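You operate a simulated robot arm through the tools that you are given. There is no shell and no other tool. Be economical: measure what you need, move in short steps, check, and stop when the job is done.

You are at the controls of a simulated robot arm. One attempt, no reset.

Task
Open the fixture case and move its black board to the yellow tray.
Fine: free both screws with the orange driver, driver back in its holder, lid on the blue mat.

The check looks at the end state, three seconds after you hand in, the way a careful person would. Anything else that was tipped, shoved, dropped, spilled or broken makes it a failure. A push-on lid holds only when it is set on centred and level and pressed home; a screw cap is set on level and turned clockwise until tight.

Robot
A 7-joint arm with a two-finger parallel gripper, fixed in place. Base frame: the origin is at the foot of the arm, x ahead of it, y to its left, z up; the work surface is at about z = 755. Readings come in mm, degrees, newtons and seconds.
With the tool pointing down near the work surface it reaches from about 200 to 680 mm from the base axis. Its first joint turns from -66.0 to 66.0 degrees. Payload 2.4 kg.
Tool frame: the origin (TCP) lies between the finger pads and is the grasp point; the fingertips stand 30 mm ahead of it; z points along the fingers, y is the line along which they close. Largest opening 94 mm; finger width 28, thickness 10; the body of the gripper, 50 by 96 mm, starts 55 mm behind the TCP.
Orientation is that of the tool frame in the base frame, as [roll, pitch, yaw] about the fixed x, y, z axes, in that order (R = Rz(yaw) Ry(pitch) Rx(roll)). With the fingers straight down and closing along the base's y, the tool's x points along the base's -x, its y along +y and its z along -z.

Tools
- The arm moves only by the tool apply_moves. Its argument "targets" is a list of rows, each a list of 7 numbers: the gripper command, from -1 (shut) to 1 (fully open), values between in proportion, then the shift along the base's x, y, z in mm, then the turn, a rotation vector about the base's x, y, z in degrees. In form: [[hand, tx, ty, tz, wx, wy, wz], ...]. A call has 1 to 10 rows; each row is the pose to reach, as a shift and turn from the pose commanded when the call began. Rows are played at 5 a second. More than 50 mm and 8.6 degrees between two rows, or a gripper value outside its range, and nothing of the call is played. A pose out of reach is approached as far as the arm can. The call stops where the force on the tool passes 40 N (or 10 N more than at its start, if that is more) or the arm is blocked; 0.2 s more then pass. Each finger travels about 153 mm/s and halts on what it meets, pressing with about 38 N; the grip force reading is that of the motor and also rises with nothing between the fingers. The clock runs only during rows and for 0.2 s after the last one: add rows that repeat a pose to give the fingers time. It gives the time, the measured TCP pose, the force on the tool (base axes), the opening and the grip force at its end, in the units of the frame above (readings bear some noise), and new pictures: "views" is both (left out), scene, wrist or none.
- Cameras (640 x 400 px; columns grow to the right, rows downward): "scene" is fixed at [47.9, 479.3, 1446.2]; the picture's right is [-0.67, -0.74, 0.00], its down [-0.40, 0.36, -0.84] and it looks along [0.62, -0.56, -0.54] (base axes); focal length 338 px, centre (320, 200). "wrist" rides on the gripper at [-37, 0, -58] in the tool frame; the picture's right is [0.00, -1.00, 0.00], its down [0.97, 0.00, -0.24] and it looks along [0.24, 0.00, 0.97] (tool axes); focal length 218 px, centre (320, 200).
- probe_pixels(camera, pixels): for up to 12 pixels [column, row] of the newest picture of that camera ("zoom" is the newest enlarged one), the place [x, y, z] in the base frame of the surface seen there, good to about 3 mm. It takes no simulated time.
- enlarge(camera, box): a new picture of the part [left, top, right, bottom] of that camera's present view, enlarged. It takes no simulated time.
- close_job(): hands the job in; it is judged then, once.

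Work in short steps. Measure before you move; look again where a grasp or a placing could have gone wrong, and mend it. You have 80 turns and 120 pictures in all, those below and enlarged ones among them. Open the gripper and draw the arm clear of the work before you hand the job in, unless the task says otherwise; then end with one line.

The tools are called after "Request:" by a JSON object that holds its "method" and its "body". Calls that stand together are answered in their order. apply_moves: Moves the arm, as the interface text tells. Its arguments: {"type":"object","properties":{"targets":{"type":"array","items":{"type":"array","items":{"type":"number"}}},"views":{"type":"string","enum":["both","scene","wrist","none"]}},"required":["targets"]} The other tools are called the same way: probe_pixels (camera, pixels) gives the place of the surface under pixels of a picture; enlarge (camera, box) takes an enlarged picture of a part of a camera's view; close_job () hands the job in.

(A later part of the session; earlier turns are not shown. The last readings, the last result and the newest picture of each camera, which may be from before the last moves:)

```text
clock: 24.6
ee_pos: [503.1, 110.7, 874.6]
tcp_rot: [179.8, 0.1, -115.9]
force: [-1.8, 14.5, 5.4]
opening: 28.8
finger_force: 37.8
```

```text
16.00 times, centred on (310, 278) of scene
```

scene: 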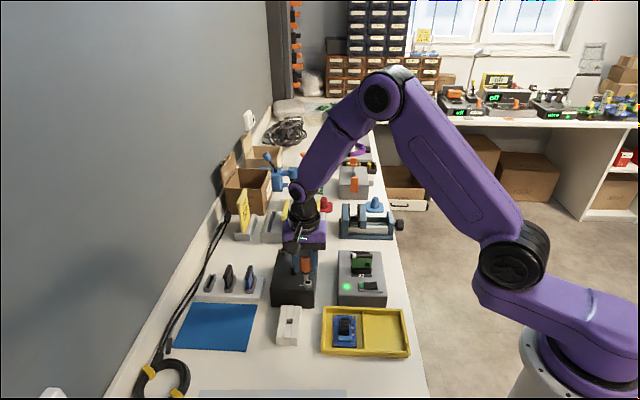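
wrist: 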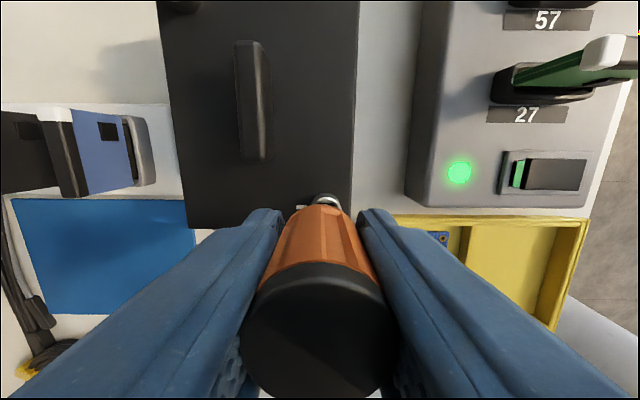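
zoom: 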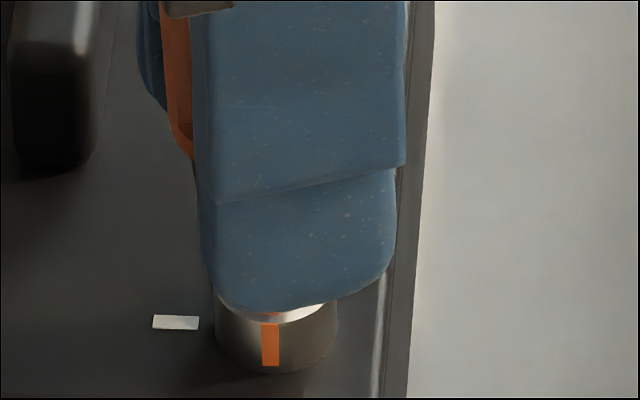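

The mark is now at 90° from the white mark. I test a few more degrees to find out whether there is a stop.

Request:
{"method": "apply_moves", "body": {"targets": [[-1, 0, 0.4, 0, 0, 0, 5], [-1, 0, 0.4, 0, 0, 0, 10], [-1, 0, 0.4, 0, 0, 0, 10]], "views": "none"}}

Request:
{"method": "enlarge", "body": {"camera": "scene", "box": [305, 272, 316, 283]}}

```text
clock: 25.4
ee_pos: [501.3, 110.5, 875.9]
tcp_rot: [179.9, 0.1, -106.0]
force: [1.2, 17.5, -0.1]
opening: 28.7
finger_force: 38.1
```

```text
16.00 times, centred on (310, 278) of scene
```

zoom: 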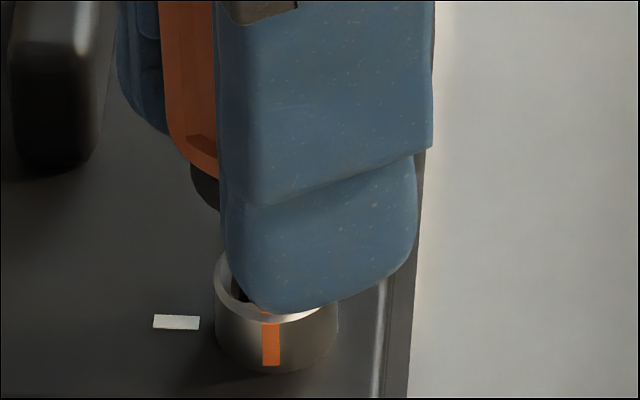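

The screw hit its stop at 90°, so it is free. I unload the twist and lift the driver straight out.

Request:
{"method": "apply_moves", "body": {"targets": [[-1, 0, 0, 0, 0, 0, -5], [-1, 0, 0, 3, 0, 0, -5], [-1, 0, 0, 8, 0, 0, -5], [-1, 0, 0, 16, 0, 0, -5], [-1, 0, 0, 30, 0, 0, -5], [-1, 0, 0, 50, 0, 0, -5], [-1, 0, 0, 50, 0, 0, -5]]}}

Request:
{"method": "enlarge", "body": {"camera": "scene", "box": [280, 235, 330, 300]}}

```text
clock: 27.0
ee_pos: [501.3, 110.0, 926.4]
tcp_rot: [179.9, 0.0, -111.1]
force: [0.8, 0.4, -0.4]
opening: 28.5
finger_force: 37.9
```

scene: 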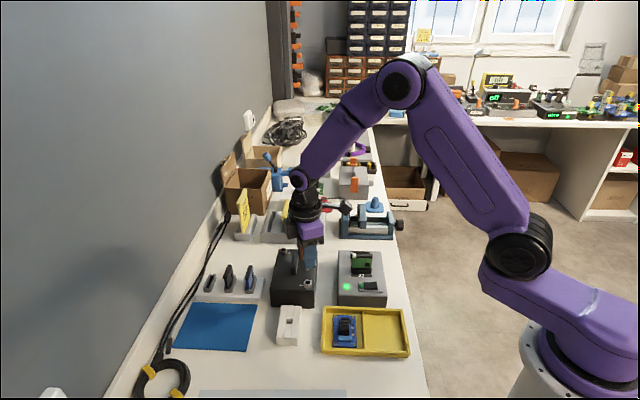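
wrist: 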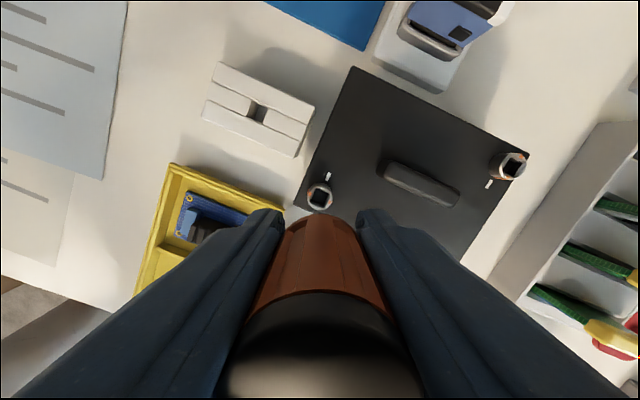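

```text
6.15 times, centred on (305, 268) of scene
```

zoom: 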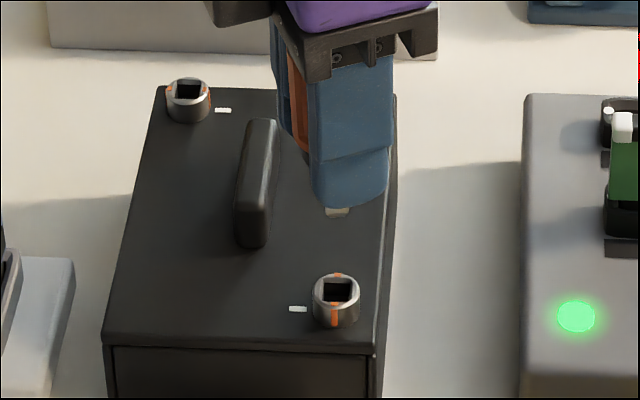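

Screw one's marks are turned 90°. I go to screw two, about (+138, -30) away, turning the hand back 85° on the way.

Request:
{"method": "apply_moves", "body": {"targets": [[-1, 14, -3, 0, 0, 0, -8.5], [-1, 28, -6, 0, 0, 0, -17], [-1, 42, -9, 0, 0, 0, -25.5], [-1, 56, -12, 0, 0, 0, -34], [-1, 70, -15, 0, 0, 0, -42.5], [-1, 84, -18, 0, 0, 0, -51], [-1, 98, -21, 0, 0, 0, -59.5], [-1, 112, -24, 0, 0, 0, -68], [-1, 126, -27, 0, 0, 0, -76.5], [-1, 138.3, -29.8, 0, 0, 0, -85]]}}

Request:
{"method": "enlarge", "body": {"camera": "scene", "box": [265, 225, 315, 265]}}

Request:
{"method": "enlarge", "body": {"camera": "wrist", "box": [270, 150, 370, 230]}}

```text
clock: 29.2
ee_pos: [640.6, 79.9, 926.1]
tcp_rot: [179.9, 0.0, 163.7]
force: [0.9, 0.0, -0.3]
opening: 28.3
finger_force: 37.8
```

scene: 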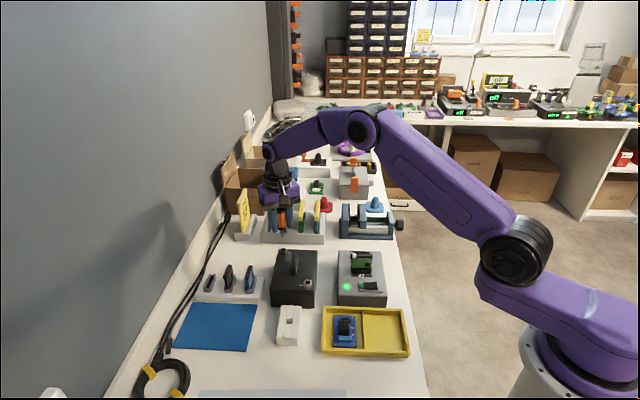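
wrist: 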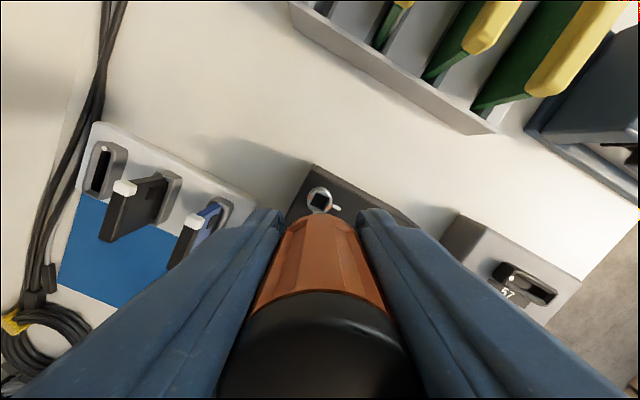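

```text
10.00 times, centred on (290, 245) of scene
```

zoom: 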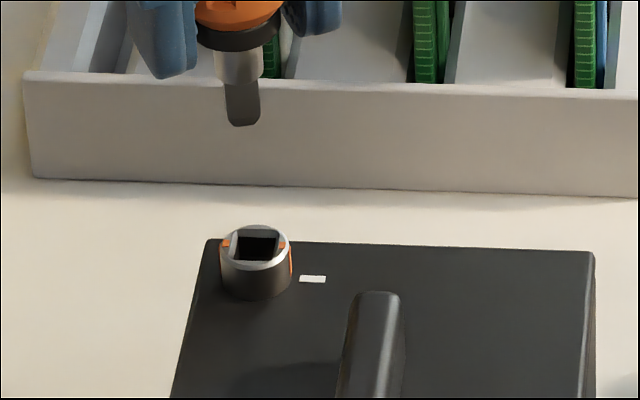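

```text
5.00 times, centred on (320, 190) of wrist
```

zoom: 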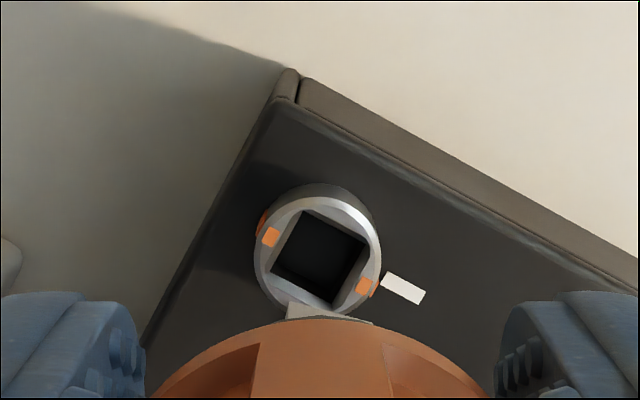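

The tip looks about 13° counter-clockwise of this socket. I rotate -13°, lower to just above the rim and check.

Request:
{"method": "apply_moves", "body": {"targets": [[-1, 0, 0, 0, 0, 0, -6.5], [-1, 0, 0, 0, 0, 0, -13], [-1, 0, 0, -18, 0, 0, -13], [-1, 0, 0, -36, 0, 0, -13], [-1, 0, 0, -36, 0, 0, -13], [-1, 0, 0, -36, 0, 0, -13]], "views": "none"}}

Request:
{"method": "enlarge", "body": {"camera": "scene", "box": [278, 234, 298, 256]}}

Request:
{"method": "enlarge", "body": {"camera": "wrist", "box": [280, 180, 370, 240]}}

```text
clock: 30.6
ee_pos: [641.1, 79.3, 889.7]
tcp_rot: [179.9, 0.1, 150.8]
force: [-0.5, 0.3, -1.2]
opening: 28.1
finger_force: 37.7
```

```text
16.00 times, centred on (288, 245) of scene
```

zoom: 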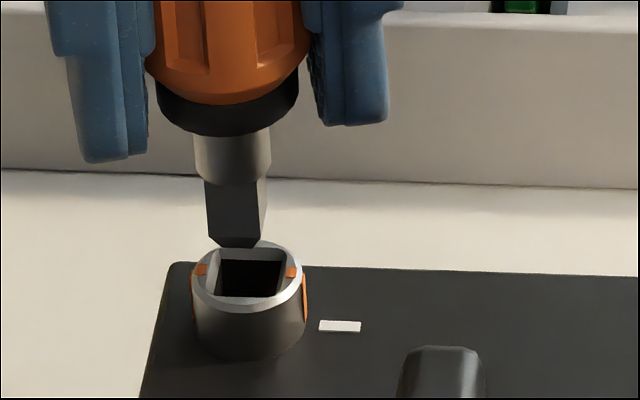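

```text
6.67 times, centred on (325, 210) of wrist
```

zoom: 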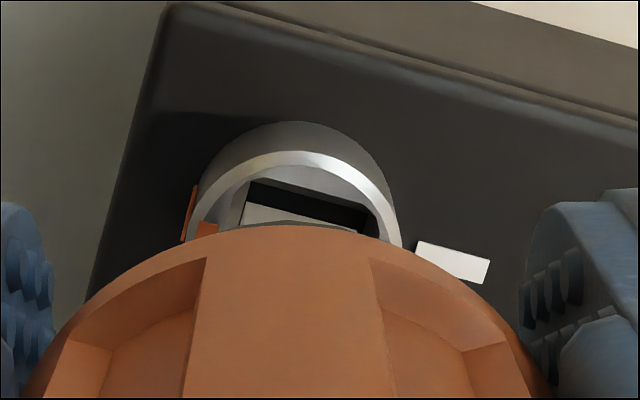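

Edges are parallel. The tip needs about 1.1 mm to image right and about 2 mm toward the camera. I apply that, lower 4 mm and look again.

Request:
{"method": "apply_moves", "body": {"targets": [[-1, -2.1, 0.6, 0, 0, 0, -1], [-1, -2.1, 0.6, -4, 0, 0, -1], [-1, -2.1, 0.6, -4, 0, 0, -1], [-1, -2.1, 0.6, -4, 0, 0, -1]], "views": "none"}}

Request:
{"method": "enlarge", "body": {"camera": "scene", "box": [278, 234, 298, 256]}}

Request:
{"method": "enlarge", "body": {"camera": "wrist", "box": [280, 180, 370, 240]}}

```text
clock: 31.6
ee_pos: [638.2, 80.7, 885.3]
tcp_rot: [179.9, 0.0, 149.9]
force: [-0.5, -0.8, 0.2]
opening: 28.0
finger_force: 38.2
```

```text
16.00 times, centred on (288, 245) of scene
```

zoom: 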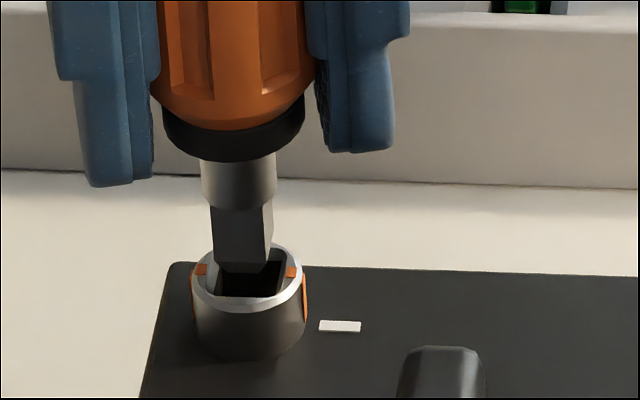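

```text
6.67 times, centred on (325, 210) of wrist
```

zoom: 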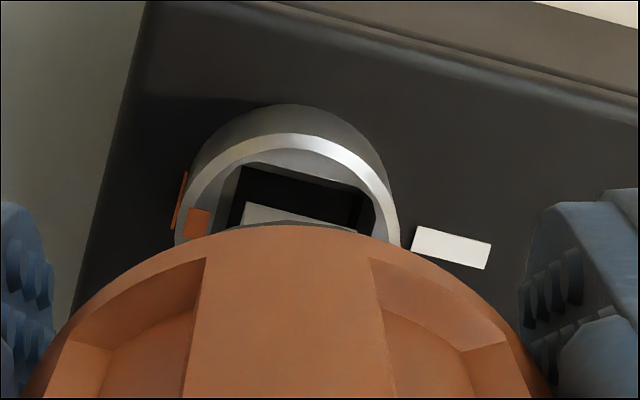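

Nearly centred now. I make a small 0.5 mm correction and descend slowly.

Request:
{"method": "apply_moves", "body": {"targets": [[-1, 0, -0.5, -2, 0, 0, 0], [-1, 0, -0.5, -4, 0, 0, 0], [-1, 0, -0.5, -6, 0, 0, 0], [-1, 0, -0.5, -8, 0, 0, 0], [-1, 0, -0.5, -8, 0, 0, 0]], "views": "none"}}

Request:
{"method": "enlarge", "body": {"camera": "scene", "box": [278, 234, 298, 256]}}

Request:
{"method": "enlarge", "body": {"camera": "wrist", "box": [280, 180, 370, 240]}}

```text
clock: 32.8
ee_pos: [638.8, 80.3, 879.2]
tcp_rot: [179.9, 0.0, 149.8]
force: [-1.5, 0.8, -0.8]
opening: 28.4
finger_force: 38.5
```

```text
16.00 times, centred on (288, 245) of scene
```

zoom: 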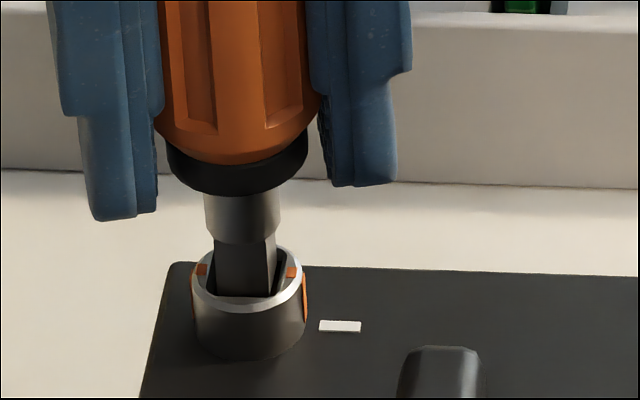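

```text
6.67 times, centred on (325, 210) of wrist
```

zoom: 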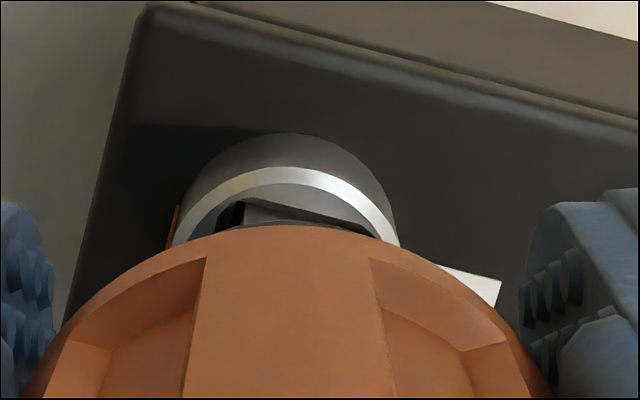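

The tip is entering with no force. I continue down until it bottoms.

Request:
{"method": "apply_moves", "body": {"targets": [[-1, 0, 0, -1.5, 0, 0, 0], [-1, 0, 0, -3, 0, 0, 0], [-1, 0, 0, -4.5, 0, 0, 0], [-1, 0, 0, -6, 0, 0, 0], [-1, 0, 0, -6, 0, 0, 0]], "views": "none"}}

Request:
{"method": "enlarge", "body": {"camera": "scene", "box": [278, 234, 298, 256]}}

```text
clock: 34.0
ee_pos: [639.4, 79.3, 873.2]
tcp_rot: [179.8, 0.3, 150.0]
force: [-5.3, 0.6, 27.6]
opening: 28.5
finger_force: 38.1
```

```text
16.00 times, centred on (288, 245) of scene
```

zoom: 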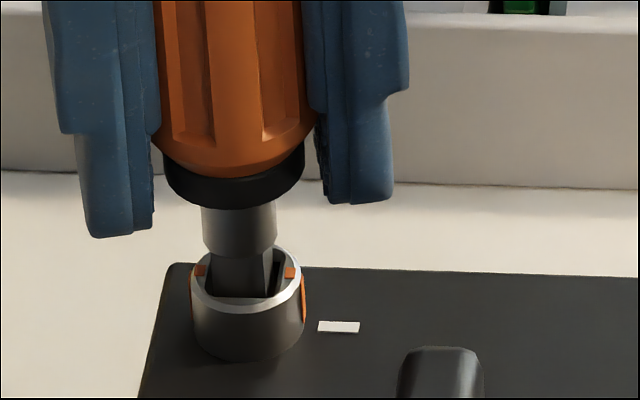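

It has stopped about 4 mm short of full depth, as the first misaligned try did. I check the wrist view.

Request:
{"method": "apply_moves", "body": {"targets": [[-1, 0, 0, 3, 0, 0, 0], [-1, 0, 0, 6, 0, 0, 0], [-1, 0, 0, 6, 0, 0, 0]], "views": "none"}}

Request:
{"method": "enlarge", "body": {"camera": "wrist", "box": [297, 195, 347, 225]}}

Request:
{"method": "enlarge", "body": {"camera": "scene", "box": [278, 234, 298, 256]}}

```text
clock: 34.8
ee_pos: [638.7, 81.4, 876.3]
tcp_rot: [-180.0, -0.1, 149.9]
force: [2.7, 1.3, -0.5]
opening: 28.3
finger_force: 38.3
```

```text
12.80 times, centred on (322, 210) of wrist
```

zoom: 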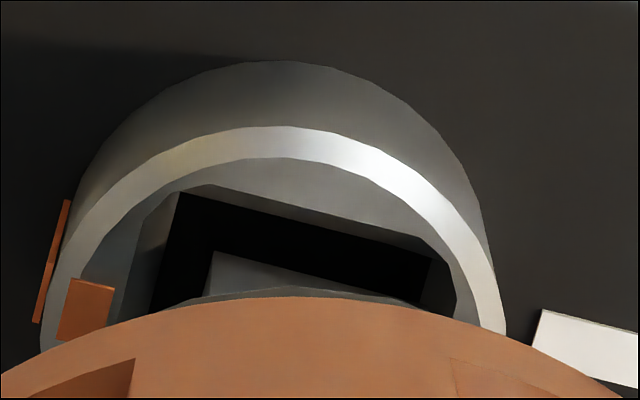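

```text
16.00 times, centred on (288, 245) of scene
```

zoom: 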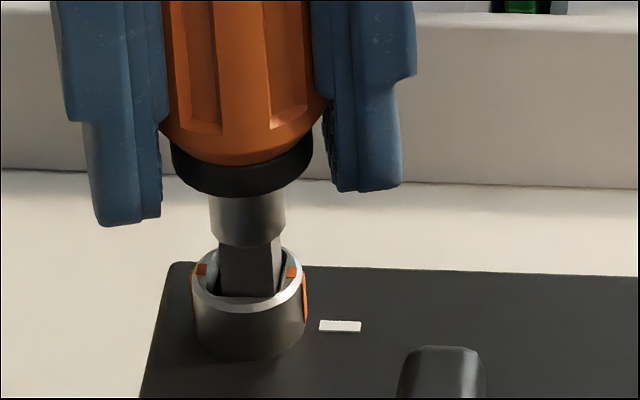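

The wrist view shows parallel edges, with the tip maybe 0.5–0.8 mm to the right. I shift +v 0.5 and +u 0.2, then descend.

Request:
{"method": "apply_moves", "body": {"targets": [[-1, 0.5, 0.2, 0, 0, 0, 0.5], [-1, 0.5, 0.2, -2, 0, 0, 0.5], [-1, 0.5, 0.2, -4, 0, 0, 0.5], [-1, 0.5, 0.2, -4, 0, 0, 0.5]], "views": "none"}}

Request:
{"method": "enlarge", "body": {"camera": "wrist", "box": [297, 195, 347, 225]}}

Request:
{"method": "enlarge", "body": {"camera": "scene", "box": [278, 234, 298, 256]}}

```text
clock: 35.8
ee_pos: [639.8, 79.7, 873.5]
tcp_rot: [180.0, 0.0, 150.4]
force: [-0.9, -0.1, 4.2]
opening: 28.4
finger_force: 38.3
```

```text
12.80 times, centred on (322, 210) of wrist
```

zoom: 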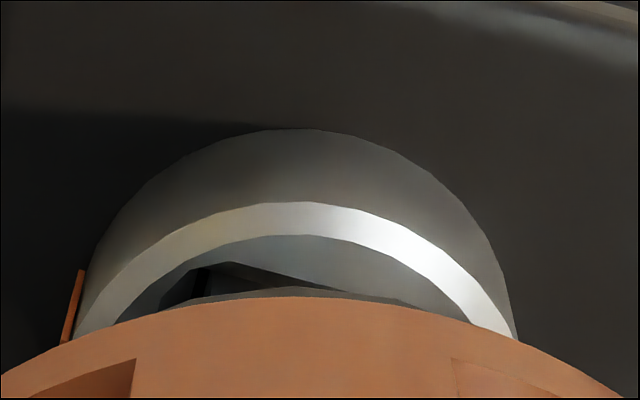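

```text
16.00 times, centred on (288, 245) of scene
```

zoom: 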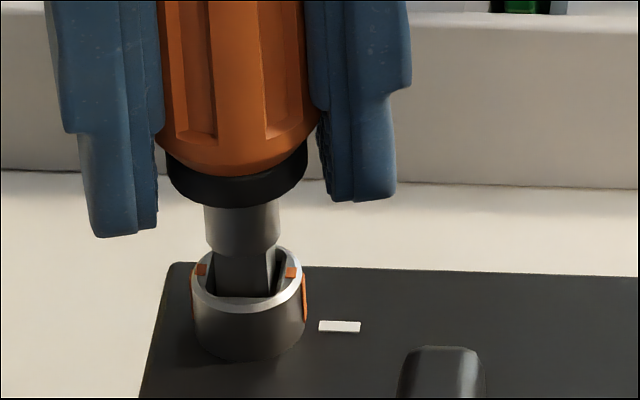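

Light contact now, and the far-side gap has vanished, so the tip is rubbing the +u edge. I lift 1 mm, shift -u 0.9 and descend again.

Request:
{"method": "apply_moves", "body": {"targets": [[-1, 0, 0, 1.5, 0, 0, 0], [-1, -0.65, 0.65, 1.5, 0, 0, 0], [-1, -0.65, 0.65, -1, 0, 0, 0], [-1, -0.65, 0.65, -3, 0, 0, 0], [-1, -0.65, 0.65, -5, 0, 0, 0], [-1, -0.65, 0.65, -5, 0, 0, 0]], "views": "none"}}

Request:
{"method": "enlarge", "body": {"camera": "scene", "box": [278, 234, 298, 256]}}

```text
clock: 37.2
ee_pos: [639.3, 79.8, 871.0]
tcp_rot: [179.8, 0.4, 150.4]
force: [-0.9, -2.1, 29.4]
opening: 28.5
finger_force: 38.0
```

```text
16.00 times, centred on (288, 245) of scene
```

zoom: 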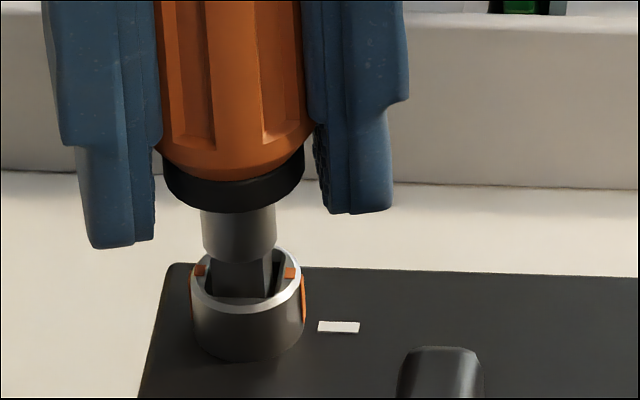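

Judging by the collar-to-rim distance, the tip is now seated within about 1 mm of the first screw's depth. I ease the pressure and begin turning.

Request:
{"method": "apply_moves", "body": {"targets": [[-1, 0, 0, 2, 0, 0, 0], [-1, 0, 0, 2, 0, 0, 8], [-1, 0, 0, 2, 0, 0, 16], [-1, 0, 0, 2, 0, 0, 24], [-1, 0, 0, 2, 0, 0, 32], [-1, 0, 0, 2, 0, 0, 32]], "views": "none"}}

Request:
{"method": "enlarge", "body": {"camera": "scene", "box": [278, 234, 298, 256]}}

```text
clock: 38.6
ee_pos: [639.8, 81.6, 871.1]
tcp_rot: [179.9, 0.2, -177.5]
force: [12.8, -0.9, 8.1]
opening: 28.4
finger_force: 37.8
```

```text
16.00 times, centred on (288, 245) of scene
```

zoom: 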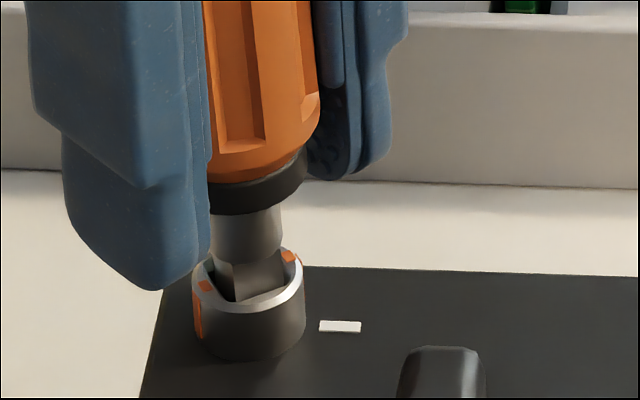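

The second screw is following. I continue.

Request:
{"method": "apply_moves", "body": {"targets": [[-1, 0.6, 0, 0, 0, 0, 8], [-1, 0.6, 0, 0, 0, 0, 16], [-1, 0.6, 0, 0, 0, 0, 24], [-1, 0.6, 0, 0, 0, 0, 32], [-1, 0.6, 0.2, 0, 0, 0, 40], [-1, 0.6, 0.4, 0, 0, 0, 48], [-1, 0.6, 0.6, 0, 0, 0, 56], [-1, 0.6, 0.8, 0, 0, 0, 64], [-1, 0.6, 0.8, 0, 0, 0, 64]], "views": "none"}}

Request:
{"method": "enlarge", "body": {"camera": "scene", "box": [278, 234, 298, 256]}}

```text
clock: 40.6
ee_pos: [638.2, 81.2, 871.0]
tcp_rot: [180.0, 0.0, -113.6]
force: [-3.1, 5.2, 7.0]
opening: 28.7
finger_force: 38.1
```

```text
16.00 times, centred on (288, 245) of scene
```

zoom: 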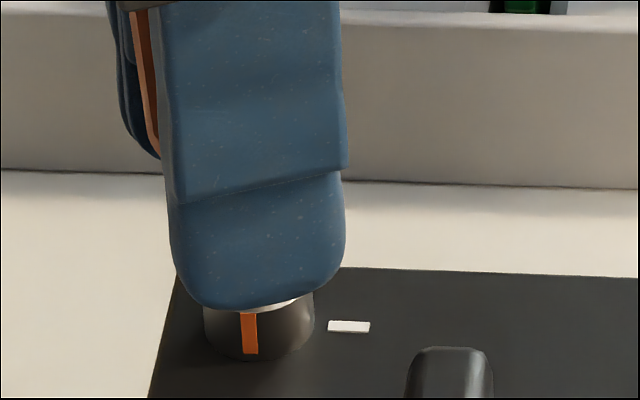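

The mark sits at the 90° position, though the lid has shifted about 1.5 mm. I add 6° to be sure it is at the stop, unload and lift out.

Request:
{"method": "apply_moves", "body": {"targets": [[-1, 0, 0.2, 0, 0, 0, 6], [-1, 0, 0.2, 0, 0, 0, 6], [-1, 0, 0, 0, 0, 0, -2], [-1, 0, 0, 3, 0, 0, -2], [-1, 0, 0, 8, 0, 0, -2], [-1, 0, 0, 16, 0, 0, -2], [-1, 0, 0, 32, 0, 0, -2], [-1, 0, 0, 55, 0, 0, -2], [-1, 0, 0, 55, 0, 0, -2]]}}

Request:
{"method": "enlarge", "body": {"camera": "scene", "box": [260, 235, 340, 310]}}

```text
clock: 42.6
ee_pos: [637.3, 83.3, 925.2]
tcp_rot: [179.9, 0.0, -115.6]
force: [-0.3, -0.3, -0.7]
opening: 28.4
finger_force: 37.9
```

scene: 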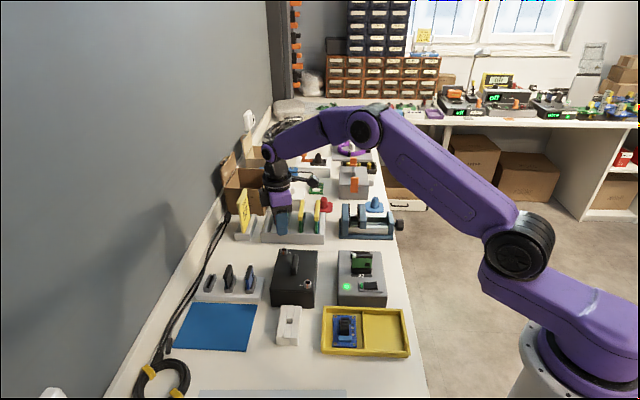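
wrist: 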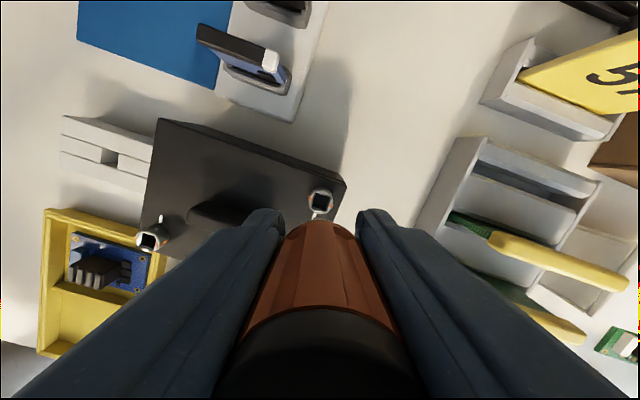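

```text
5.33 times, centred on (300, 272) of scene
```

zoom: 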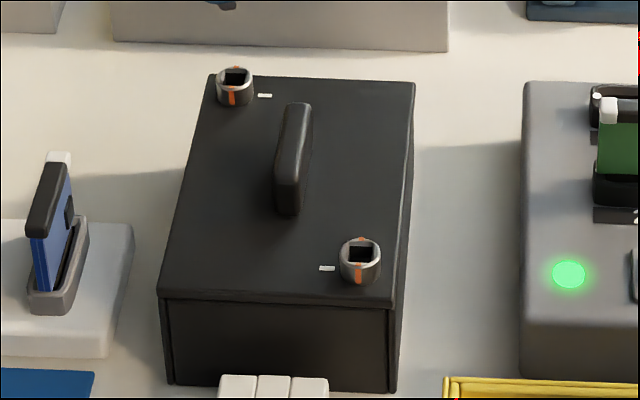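

Both screws are at 90°. Now I carry the driver back over its holder, turning the hand back 85°.

Request:
{"method": "apply_moves", "body": {"targets": [[-1, -16, 11, 5, 0, 0, -8.5], [-1, -33, 22, 5, 0, 0, -17], [-1, -49, 33, 5, 0, 0, -25.5], [-1, -65, 44, 5, 0, 0, -34], [-1, -82, 55, 5, 0, 0, -42.5], [-1, -98, 66, 5, 0, 0, -51], [-1, -115, 77, 5, 0, 0, -59.5], [-1, -131, 88, 0, 0, 0, -68], [-1, -148, 99, 0, 0, 0, -76.5], [-1, -163.5, 109.5, 0, 0, 0, -85]]}}

Request:
{"method": "enlarge", "body": {"camera": "scene", "box": [265, 285, 315, 350]}}

Request:
{"method": "enlarge", "body": {"camera": "wrist", "box": [270, 140, 370, 230]}}

```text
clock: 44.8
ee_pos: [474.7, 190.8, 928.5]
tcp_rot: [179.9, 0.1, 159.1]
force: [-0.1, -0.7, -0.7]
opening: 28.4
finger_force: 37.9
```

scene: 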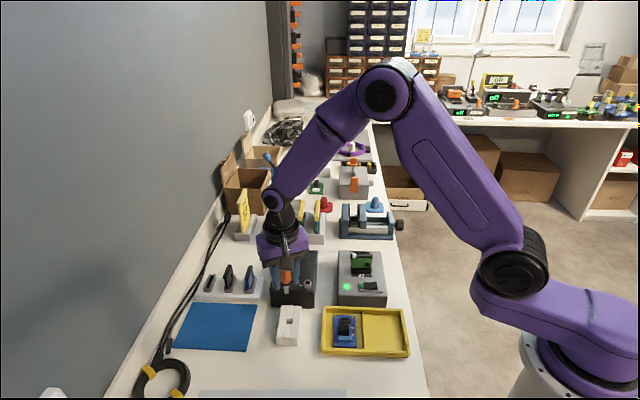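
wrist: 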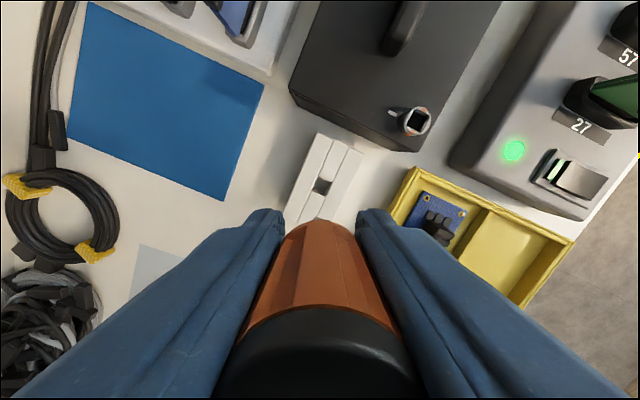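

```text
6.15 times, centred on (290, 318) of scene
```

zoom: 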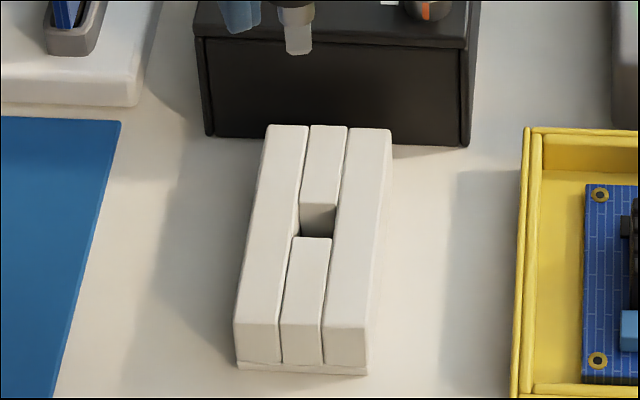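

```text
4.44 times, centred on (320, 185) of wrist
```

zoom: 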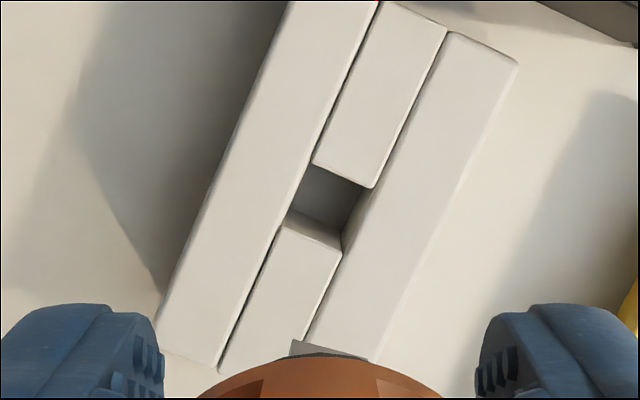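

I rotate -10° to square the tip to the holder, shift slightly, and lower until the tip is just above the hole before checking.

Request:
{"method": "apply_moves", "body": {"targets": [[-1, -1, -0.5, 0, 0, 0, -5], [-1, -1, -0.5, -30, 0, 0, -10], [-1, -1, -0.5, -60, 0, 0, -10], [-1, -1, -0.5, -80, 0, 0, -10], [-1, -1, -0.5, -80, 0, 0, -10], [-1, -1, -0.5, -80, 0, 0, -10]], "views": "none"}}

Request:
{"method": "enlarge", "body": {"camera": "scene", "box": [275, 305, 301, 335]}}

Request:
{"method": "enlarge", "body": {"camera": "wrist", "box": [280, 180, 370, 240]}}

```text
clock: 46.2
ee_pos: [471.8, 190.9, 848.3]
tcp_rot: [179.9, 0.1, 149.5]
force: [0.1, 0.4, -0.3]
opening: 28.4
finger_force: 38.3
```

```text
13.33 times, centred on (288, 320) of scene
```

zoom: 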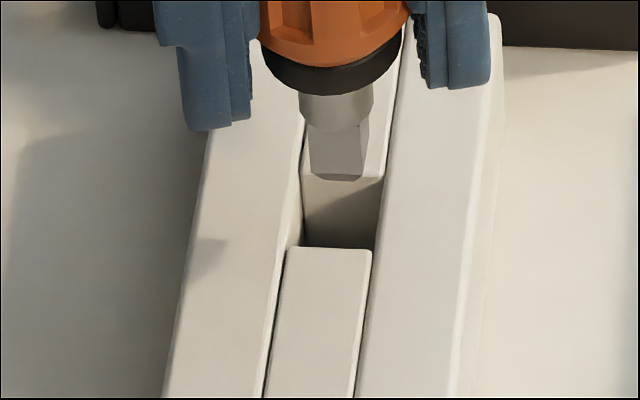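

```text
6.67 times, centred on (325, 210) of wrist
```

zoom: 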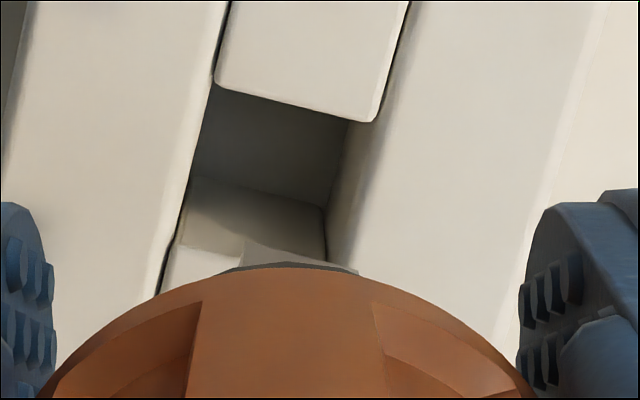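

The tip sits about 2 mm right of the slot centre and about 4 mm too far toward the camera. I shift it and lower part way.

Request:
{"method": "apply_moves", "body": {"targets": [[-1, 3.9, -1.0, 0, 0, 0, 0], [-1, 3.9, -1.0, -6, 0, 0, 0], [-1, 3.9, -1.0, -12, 0, 0, 0], [-1, 3.9, -1.0, -12, 0, 0, 0], [-1, 3.9, -1.0, -12, 0, 0, 0]], "views": "none"}}

Request:
{"method": "enlarge", "body": {"camera": "scene", "box": [275, 305, 301, 335]}}

Request:
{"method": "enlarge", "body": {"camera": "wrist", "box": [280, 180, 370, 240]}}

```text
clock: 47.4
ee_pos: [476.1, 190.3, 834.7]
tcp_rot: [179.9, 0.0, 149.4]
force: [-0.2, -0.3, -0.3]
opening: 28.1
finger_force: 38.2
```

```text
13.33 times, centred on (288, 320) of scene
```

zoom: 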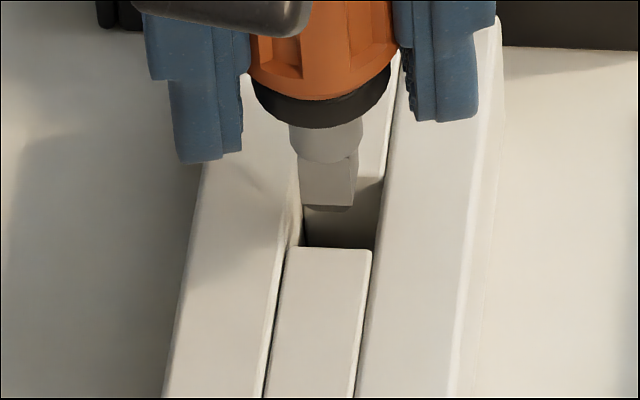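

```text
6.67 times, centred on (325, 210) of wrist
```

zoom: 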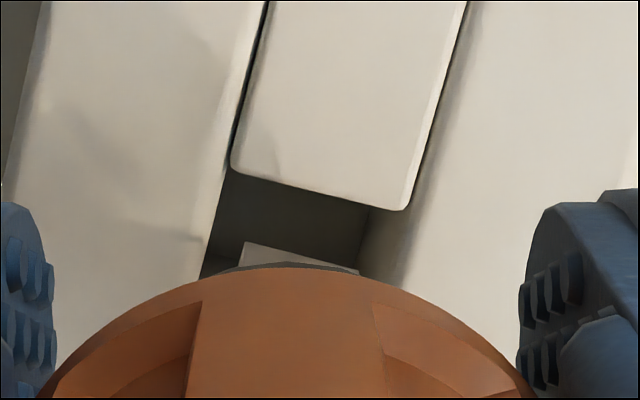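

The tip is well placed over the slot now. I descend slowly into the holder.

Request:
{"method": "apply_moves", "body": {"targets": [[-1, 0, 0, -3, 0, 0, 0], [-1, 0, 0, -6, 0, 0, 0], [-1, 0, 0, -9, 0, 0, 0], [-1, 0, 0, -12, 0, 0, 0], [-1, 0, 0, -14, 0, 0, 0], [-1, 0, 0, -16, 0, 0, 0], [-1, 0, 0, -16, 0, 0, 0]], "views": "none"}}

Request:
{"method": "enlarge", "body": {"camera": "scene", "box": [275, 300, 301, 330]}}

```text
clock: 49.0
ee_pos: [478.5, 191.5, 817.4]
tcp_rot: [179.9, 0.0, 149.3]
force: [-0.2, 0.6, -0.8]
opening: 28.4
finger_force: 37.7
```

```text
13.33 times, centred on (288, 315) of scene
```

zoom: 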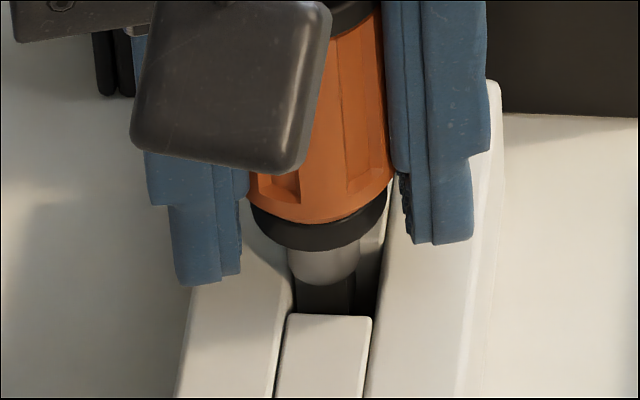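

The tip is in the slot, but the wider shank must enter too. I look from the wrist to centre it.

Request:
{"method": "enlarge", "body": {"camera": "wrist", "box": [280, 180, 370, 240]}}

Request:
{"method": "enlarge", "body": {"camera": "scene", "box": [265, 285, 315, 350]}}

Request:
{"method": "probe_pixels", "body": {"camera": "zoom", "pixels": [[312, 210], [312, 226], [312, 238], [312, 250], [270, 250], [350, 250], [312, 190], [340, 205], [318, 275]]}}

```text
6.67 times, centred on (325, 210) of wrist
```

zoom: 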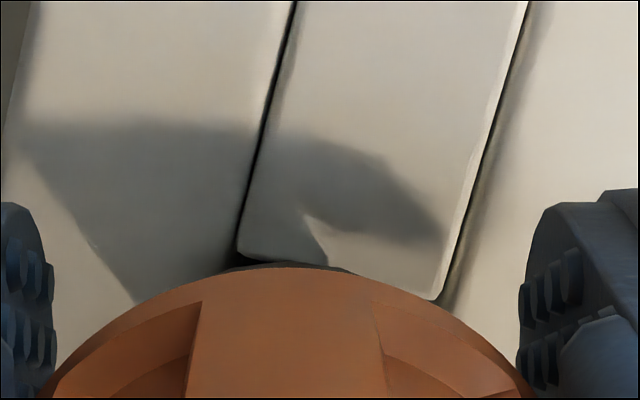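

```text
6.15 times, centred on (290, 318) of scene
```

zoom: 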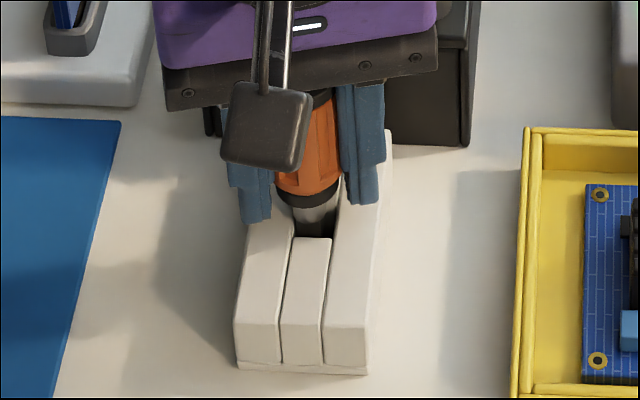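

```text
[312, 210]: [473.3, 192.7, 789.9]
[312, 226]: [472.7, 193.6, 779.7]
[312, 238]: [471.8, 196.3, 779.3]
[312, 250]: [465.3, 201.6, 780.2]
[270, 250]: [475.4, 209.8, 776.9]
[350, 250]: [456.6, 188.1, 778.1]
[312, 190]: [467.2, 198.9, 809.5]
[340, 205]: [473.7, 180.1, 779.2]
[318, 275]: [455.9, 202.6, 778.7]
```

Cross-checking, the driver slid up about 11 mm in the grip, so the tip is only at the holder's top level and about 4.7 mm off. I lift 3 mm, shift (-4.5, +1.2) and re-check.

Request:
{"method": "apply_moves", "body": {"targets": [[-1, 0, 0, 4, 0, 0, 0], [-1, -4.5, 1.2, 4, 0, 0, 0], [-1, -4.5, 1.2, 4, 0, 0, 0], [-1, -4.5, 1.2, 4, 0, 0, 0]], "views": "none"}}

Request:
{"method": "enlarge", "body": {"camera": "scene", "box": [275, 300, 301, 330]}}

Request:
{"method": "probe_pixels", "body": {"camera": "zoom", "pixels": [[320, 240], [320, 265], [320, 285], [320, 300], [300, 300], [340, 300], [320, 330], [320, 200]]}}

```text
clock: 50.0
ee_pos: [473.8, 190.9, 821.5]
tcp_rot: [180.0, -0.1, 149.3]
force: [0.8, -1.9, -0.9]
opening: 28.4
finger_force: 37.7
```

```text
13.33 times, centred on (288, 315) of scene
```

zoom: 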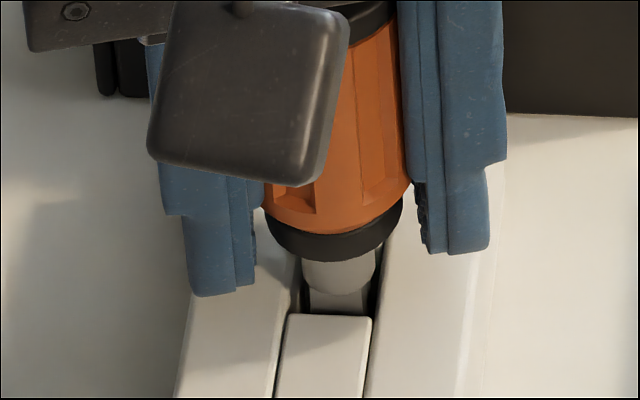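

```text
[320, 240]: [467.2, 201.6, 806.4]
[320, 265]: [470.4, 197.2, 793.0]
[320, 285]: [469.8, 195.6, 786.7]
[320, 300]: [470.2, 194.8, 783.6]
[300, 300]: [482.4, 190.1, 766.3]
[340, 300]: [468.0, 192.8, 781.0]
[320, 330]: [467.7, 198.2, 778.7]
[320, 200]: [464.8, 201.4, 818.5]
```

The collar column (289.0 px) and row now match the seated position, and the shank is centred in the slot. I lower 10 mm.

Request:
{"method": "apply_moves", "body": {"targets": [[-1, 0, 0, -3, 0, 0, 0], [-1, 0, 0, -6, 0, 0, 0], [-1, 0, 0, -8, 0, 0, 0], [-1, 0, 0, -10, 0, 0, 0], [-1, 0, 0, -10, 0, 0, 0]], "views": "none"}}

Request:
{"method": "enlarge", "body": {"camera": "scene", "box": [275, 300, 301, 330]}}

```text
clock: 51.2
ee_pos: [475.4, 190.1, 811.1]
tcp_rot: [179.7, 0.1, 149.3]
force: [1.0, -0.5, 28.5]
opening: 28.6
finger_force: 37.8
```

```text
13.33 times, centred on (288, 315) of scene
```

zoom: 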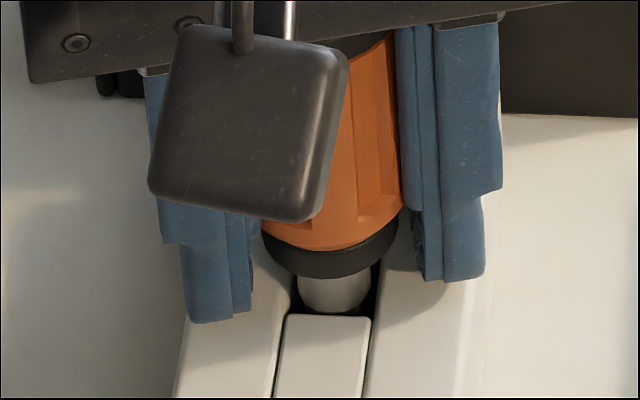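

Blocked about 10 mm above seated: the shank shoulder is on the slot edge. I lift a little, shift (+0.1, -0.8) and press again.

Request:
{"method": "apply_moves", "body": {"targets": [[-1, 0, 0, 4, 0, 0, 0], [-1, 0.1, -0.8, 5, 0, 0, 0], [-1, 0.1, -0.8, 5, 0, 0, 0], [-1, 0.1, -0.8, 3, 0, 0, 0], [-1, 0.1, -0.8, 1, 0, 0, 0], [-1, 0.1, -0.8, 0, 0, 0, 0]], "views": "none"}}

Request:
{"method": "enlarge", "body": {"camera": "scene", "box": [275, 300, 301, 330]}}

```text
clock: 52.6
ee_pos: [473.5, 190.0, 811.7]
tcp_rot: [-179.9, 0.0, 149.3]
force: [-6.9, -3.3, 26.3]
opening: 28.4
finger_force: 38.0
```

```text
13.33 times, centred on (288, 315) of scene
```

zoom: 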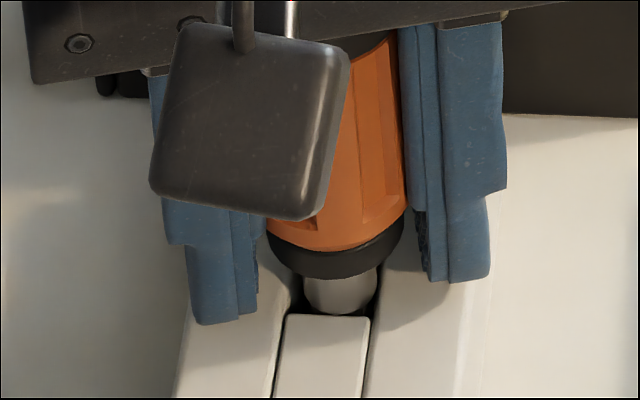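

The shank front touches the near block edge (y≈314 vs 315) and is about 0.6 mm right. I shift +u 0.9 and +v 0.4 and retry.

Request:
{"method": "apply_moves", "body": {"targets": [[-1, 0, 0, 4, 0, 0, 0], [-1, 0.9, -0.4, 5, 0, 0, 0], [-1, 0.9, -0.4, 5, 0, 0, 0], [-1, 0.9, -0.4, 3, 0, 0, 0], [-1, 0.9, -0.4, 1, 0, 0, 0], [-1, 0.9, -0.4, 0, 0, 0, 0]], "views": "none"}}

Request:
{"method": "enlarge", "body": {"camera": "scene", "box": [275, 300, 301, 330]}}

```text
clock: 54.0
ee_pos: [475.5, 189.6, 812.4]
tcp_rot: [179.8, 0.1, 149.4]
force: [0.2, -1.0, -0.6]
opening: 28.5
finger_force: 38.1
```

```text
13.33 times, centred on (288, 315) of scene
```

zoom: 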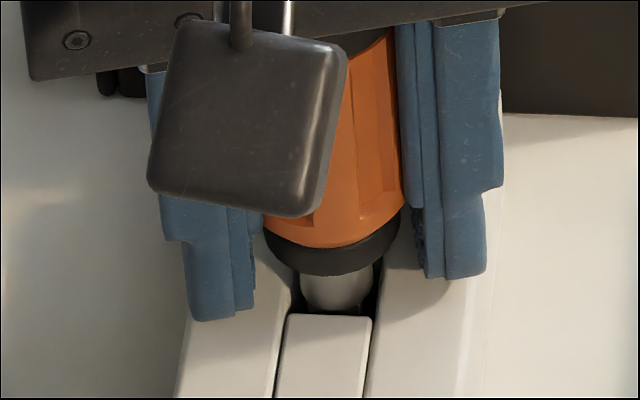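

No contact force now and the shank is centred. I open slightly, to about 34 mm, so the driver can slide down while still caged.

Request:
{"method": "apply_moves", "body": {"targets": [[-0.28, 0, 0, 0, 0, 0, 0], [-0.28, 0, 0, 0, 0, 0, 0], [-0.28, 0, 0, 0, 0, 0, 0]], "views": "none"}}

Request:
{"method": "enlarge", "body": {"camera": "scene", "box": [275, 300, 301, 330]}}

```text
clock: 54.8
ee_pos: [475.6, 190.2, 810.9]
tcp_rot: [179.9, 0.1, 149.5]
force: [0.1, -0.8, 0.1]
opening: 33.8
finger_force: 0.1
```

```text
13.33 times, centred on (288, 315) of scene
```

zoom: 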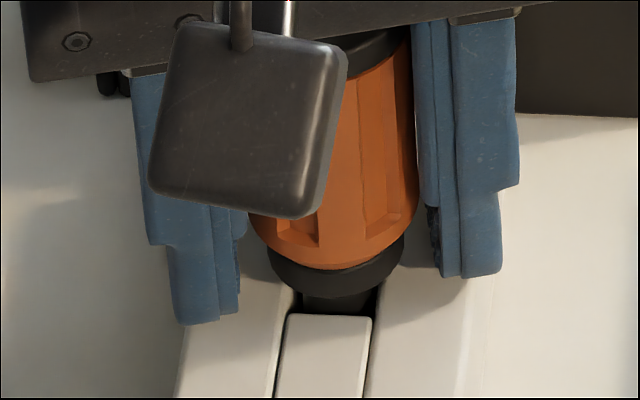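

The driver dropped about 5 mm into the holder. I open wider and raise the hand to see how it sits.

Request:
{"method": "apply_moves", "body": {"targets": [[0.1, 0, 0, 0, 0, 0, 0], [0.3, 0, 0, 0, 0, 0, 0], [0.3, 0, 0, 15, 0, 0, 0], [0.3, 0, 0, 40, 0, 0, 0], [0.3, 0, 0, 75, 0, 0, 0], [0.3, 0, 0, 100, 0, 0, 0], [0.3, 0, 0, 100, 0, 0, 0]], "views": "wrist"}}

Request:
{"method": "enlarge", "body": {"camera": "scene", "box": [265, 285, 315, 350]}}

```text
clock: 56.4
ee_pos: [474.2, 188.4, 910.8]
tcp_rot: [180.0, 0.0, 149.4]
force: [-0.5, 0.0, -0.8]
opening: 61.0
finger_force: 0.1
```

wrist: 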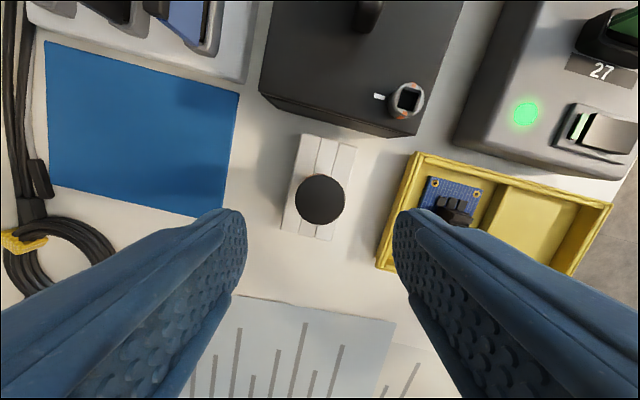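

```text
6.15 times, centred on (290, 318) of scene
```

zoom: 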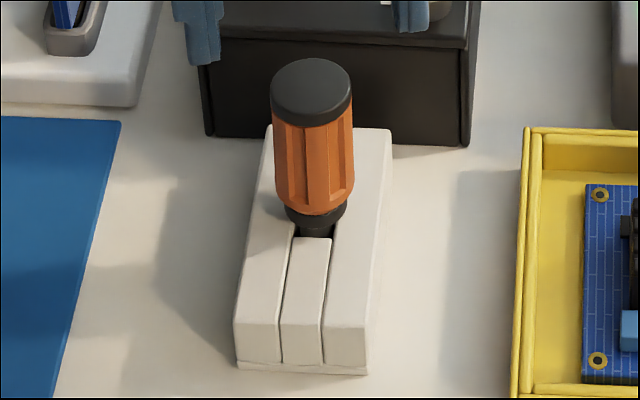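

The driver stands in the holder but looks a few mm high and slightly tilted. I probe the cap to quantify it.

Request:
{"method": "probe_pixels", "body": {"camera": "wrist", "pixels": [[320, 200], [300, 200], [340, 200], [320, 180], [320, 220], [310, 190], [330, 190], [310, 210], [330, 210]]}}

Request:
{"method": "probe_pixels", "body": {"camera": "zoom", "pixels": [[311, 85], [290, 85], [332, 85], [311, 68], [311, 105], [314, 150], [314, 200], [315, 222]]}}

```text
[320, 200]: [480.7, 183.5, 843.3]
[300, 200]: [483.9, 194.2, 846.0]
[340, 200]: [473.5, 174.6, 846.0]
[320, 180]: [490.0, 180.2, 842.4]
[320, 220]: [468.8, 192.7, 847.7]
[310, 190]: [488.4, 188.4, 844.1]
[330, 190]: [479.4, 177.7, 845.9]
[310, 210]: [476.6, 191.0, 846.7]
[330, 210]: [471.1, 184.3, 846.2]
```

```text
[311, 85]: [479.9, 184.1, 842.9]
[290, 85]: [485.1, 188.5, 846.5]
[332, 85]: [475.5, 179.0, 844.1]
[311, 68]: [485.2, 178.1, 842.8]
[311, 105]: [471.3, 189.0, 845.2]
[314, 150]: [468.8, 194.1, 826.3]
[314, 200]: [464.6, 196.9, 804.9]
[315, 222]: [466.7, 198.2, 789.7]
```

The cap is at its original height (845) but leans about 8° toward +u. I rotate the hand 76° so the fingers close along u, then grip to straighten it.

Request:
{"method": "apply_moves", "body": {"targets": [[0.3, 0, 0.8, 0, 0, 0, 8.4], [0.3, 0, 1.7, 0, 0, 0, 16.8], [0.3, 0, 1.7, 0, 0, 0, 25.2], [0.3, 0, 1.7, 0, 0, 0, 33.6], [0.3, 0, 1.7, 0, 0, 0, 42], [0.3, 0, 1.7, 0, 0, 0, 50.4], [0.3, 0, 1.7, 0, 0, 0, 58.8], [0.3, 0, 1.7, 0, 0, 0, 67.2], [0.3, 0, 1.7, 0, 0, 0, 76], [0.3, 0, 1.7, 0, 0, 0, 76]], "views": "none"}}

Request:
{"method": "apply_moves", "body": {"targets": [[0.3, 0, 0, -30, 0, 0, 0], [0.3, 0, 0, -60, 0, 0, 0], [0.3, 0, 0, -80, 0, 0, 0], [0.3, 0, 0, -88, 0, 0, 0], [0.3, 0, 0, -88, 0, 0, 0]], "views": "wrist"}}

```text
refused: row 9 steps farther than a row can; nothing moved
```

```text
clock: 57.6
ee_pos: [474.9, 188.8, 822.7]
tcp_rot: [179.9, 0.2, 149.4]
force: [-0.3, -0.1, 0.1]
opening: 61.2
finger_force: 0.1
```

wrist: 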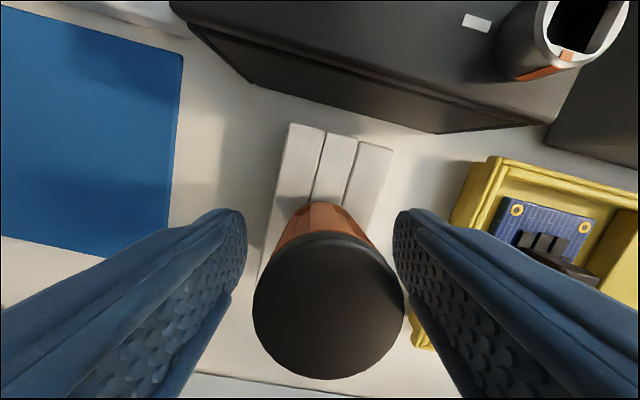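

The rotation was refused (the last step was too large) but the descent ran, without touching anything. I go back up and rotate in valid steps.

Request:
{"method": "apply_moves", "body": {"targets": [[0.3, 0, 0, 40, 0, 0, 0], [0.3, 0, 1.7, 70, 0, 0, 8], [0.3, 0, 1.7, 70, 0, 0, 16], [0.3, 0, 1.7, 70, 0, 0, 24], [0.3, 0, 1.7, 70, 0, 0, 32], [0.3, 0, 1.7, 70, 0, 0, 40], [0.3, 0, 1.7, 70, 0, 0, 48], [0.3, 0, 1.7, 70, 0, 0, 56], [0.3, 0, 1.7, 70, 0, 0, 64], [0.3, 0, 1.7, 70, 0, 0, 72]], "views": "wrist"}}

```text
clock: 59.8
ee_pos: [474.4, 190.1, 892.3]
tcp_rot: [179.9, -0.1, -138.4]
force: [0.0, 0.1, 0.0]
opening: 61.2
finger_force: 0.0
```

wrist: 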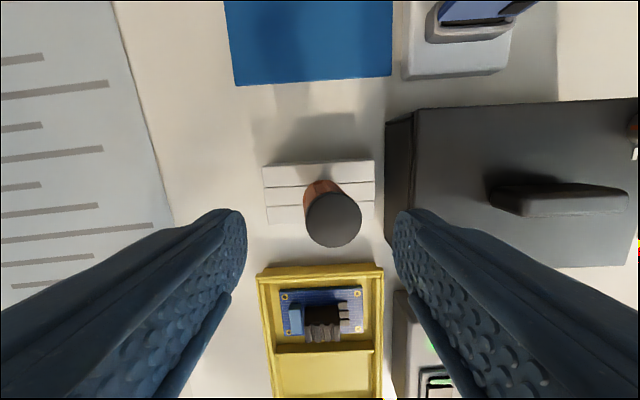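

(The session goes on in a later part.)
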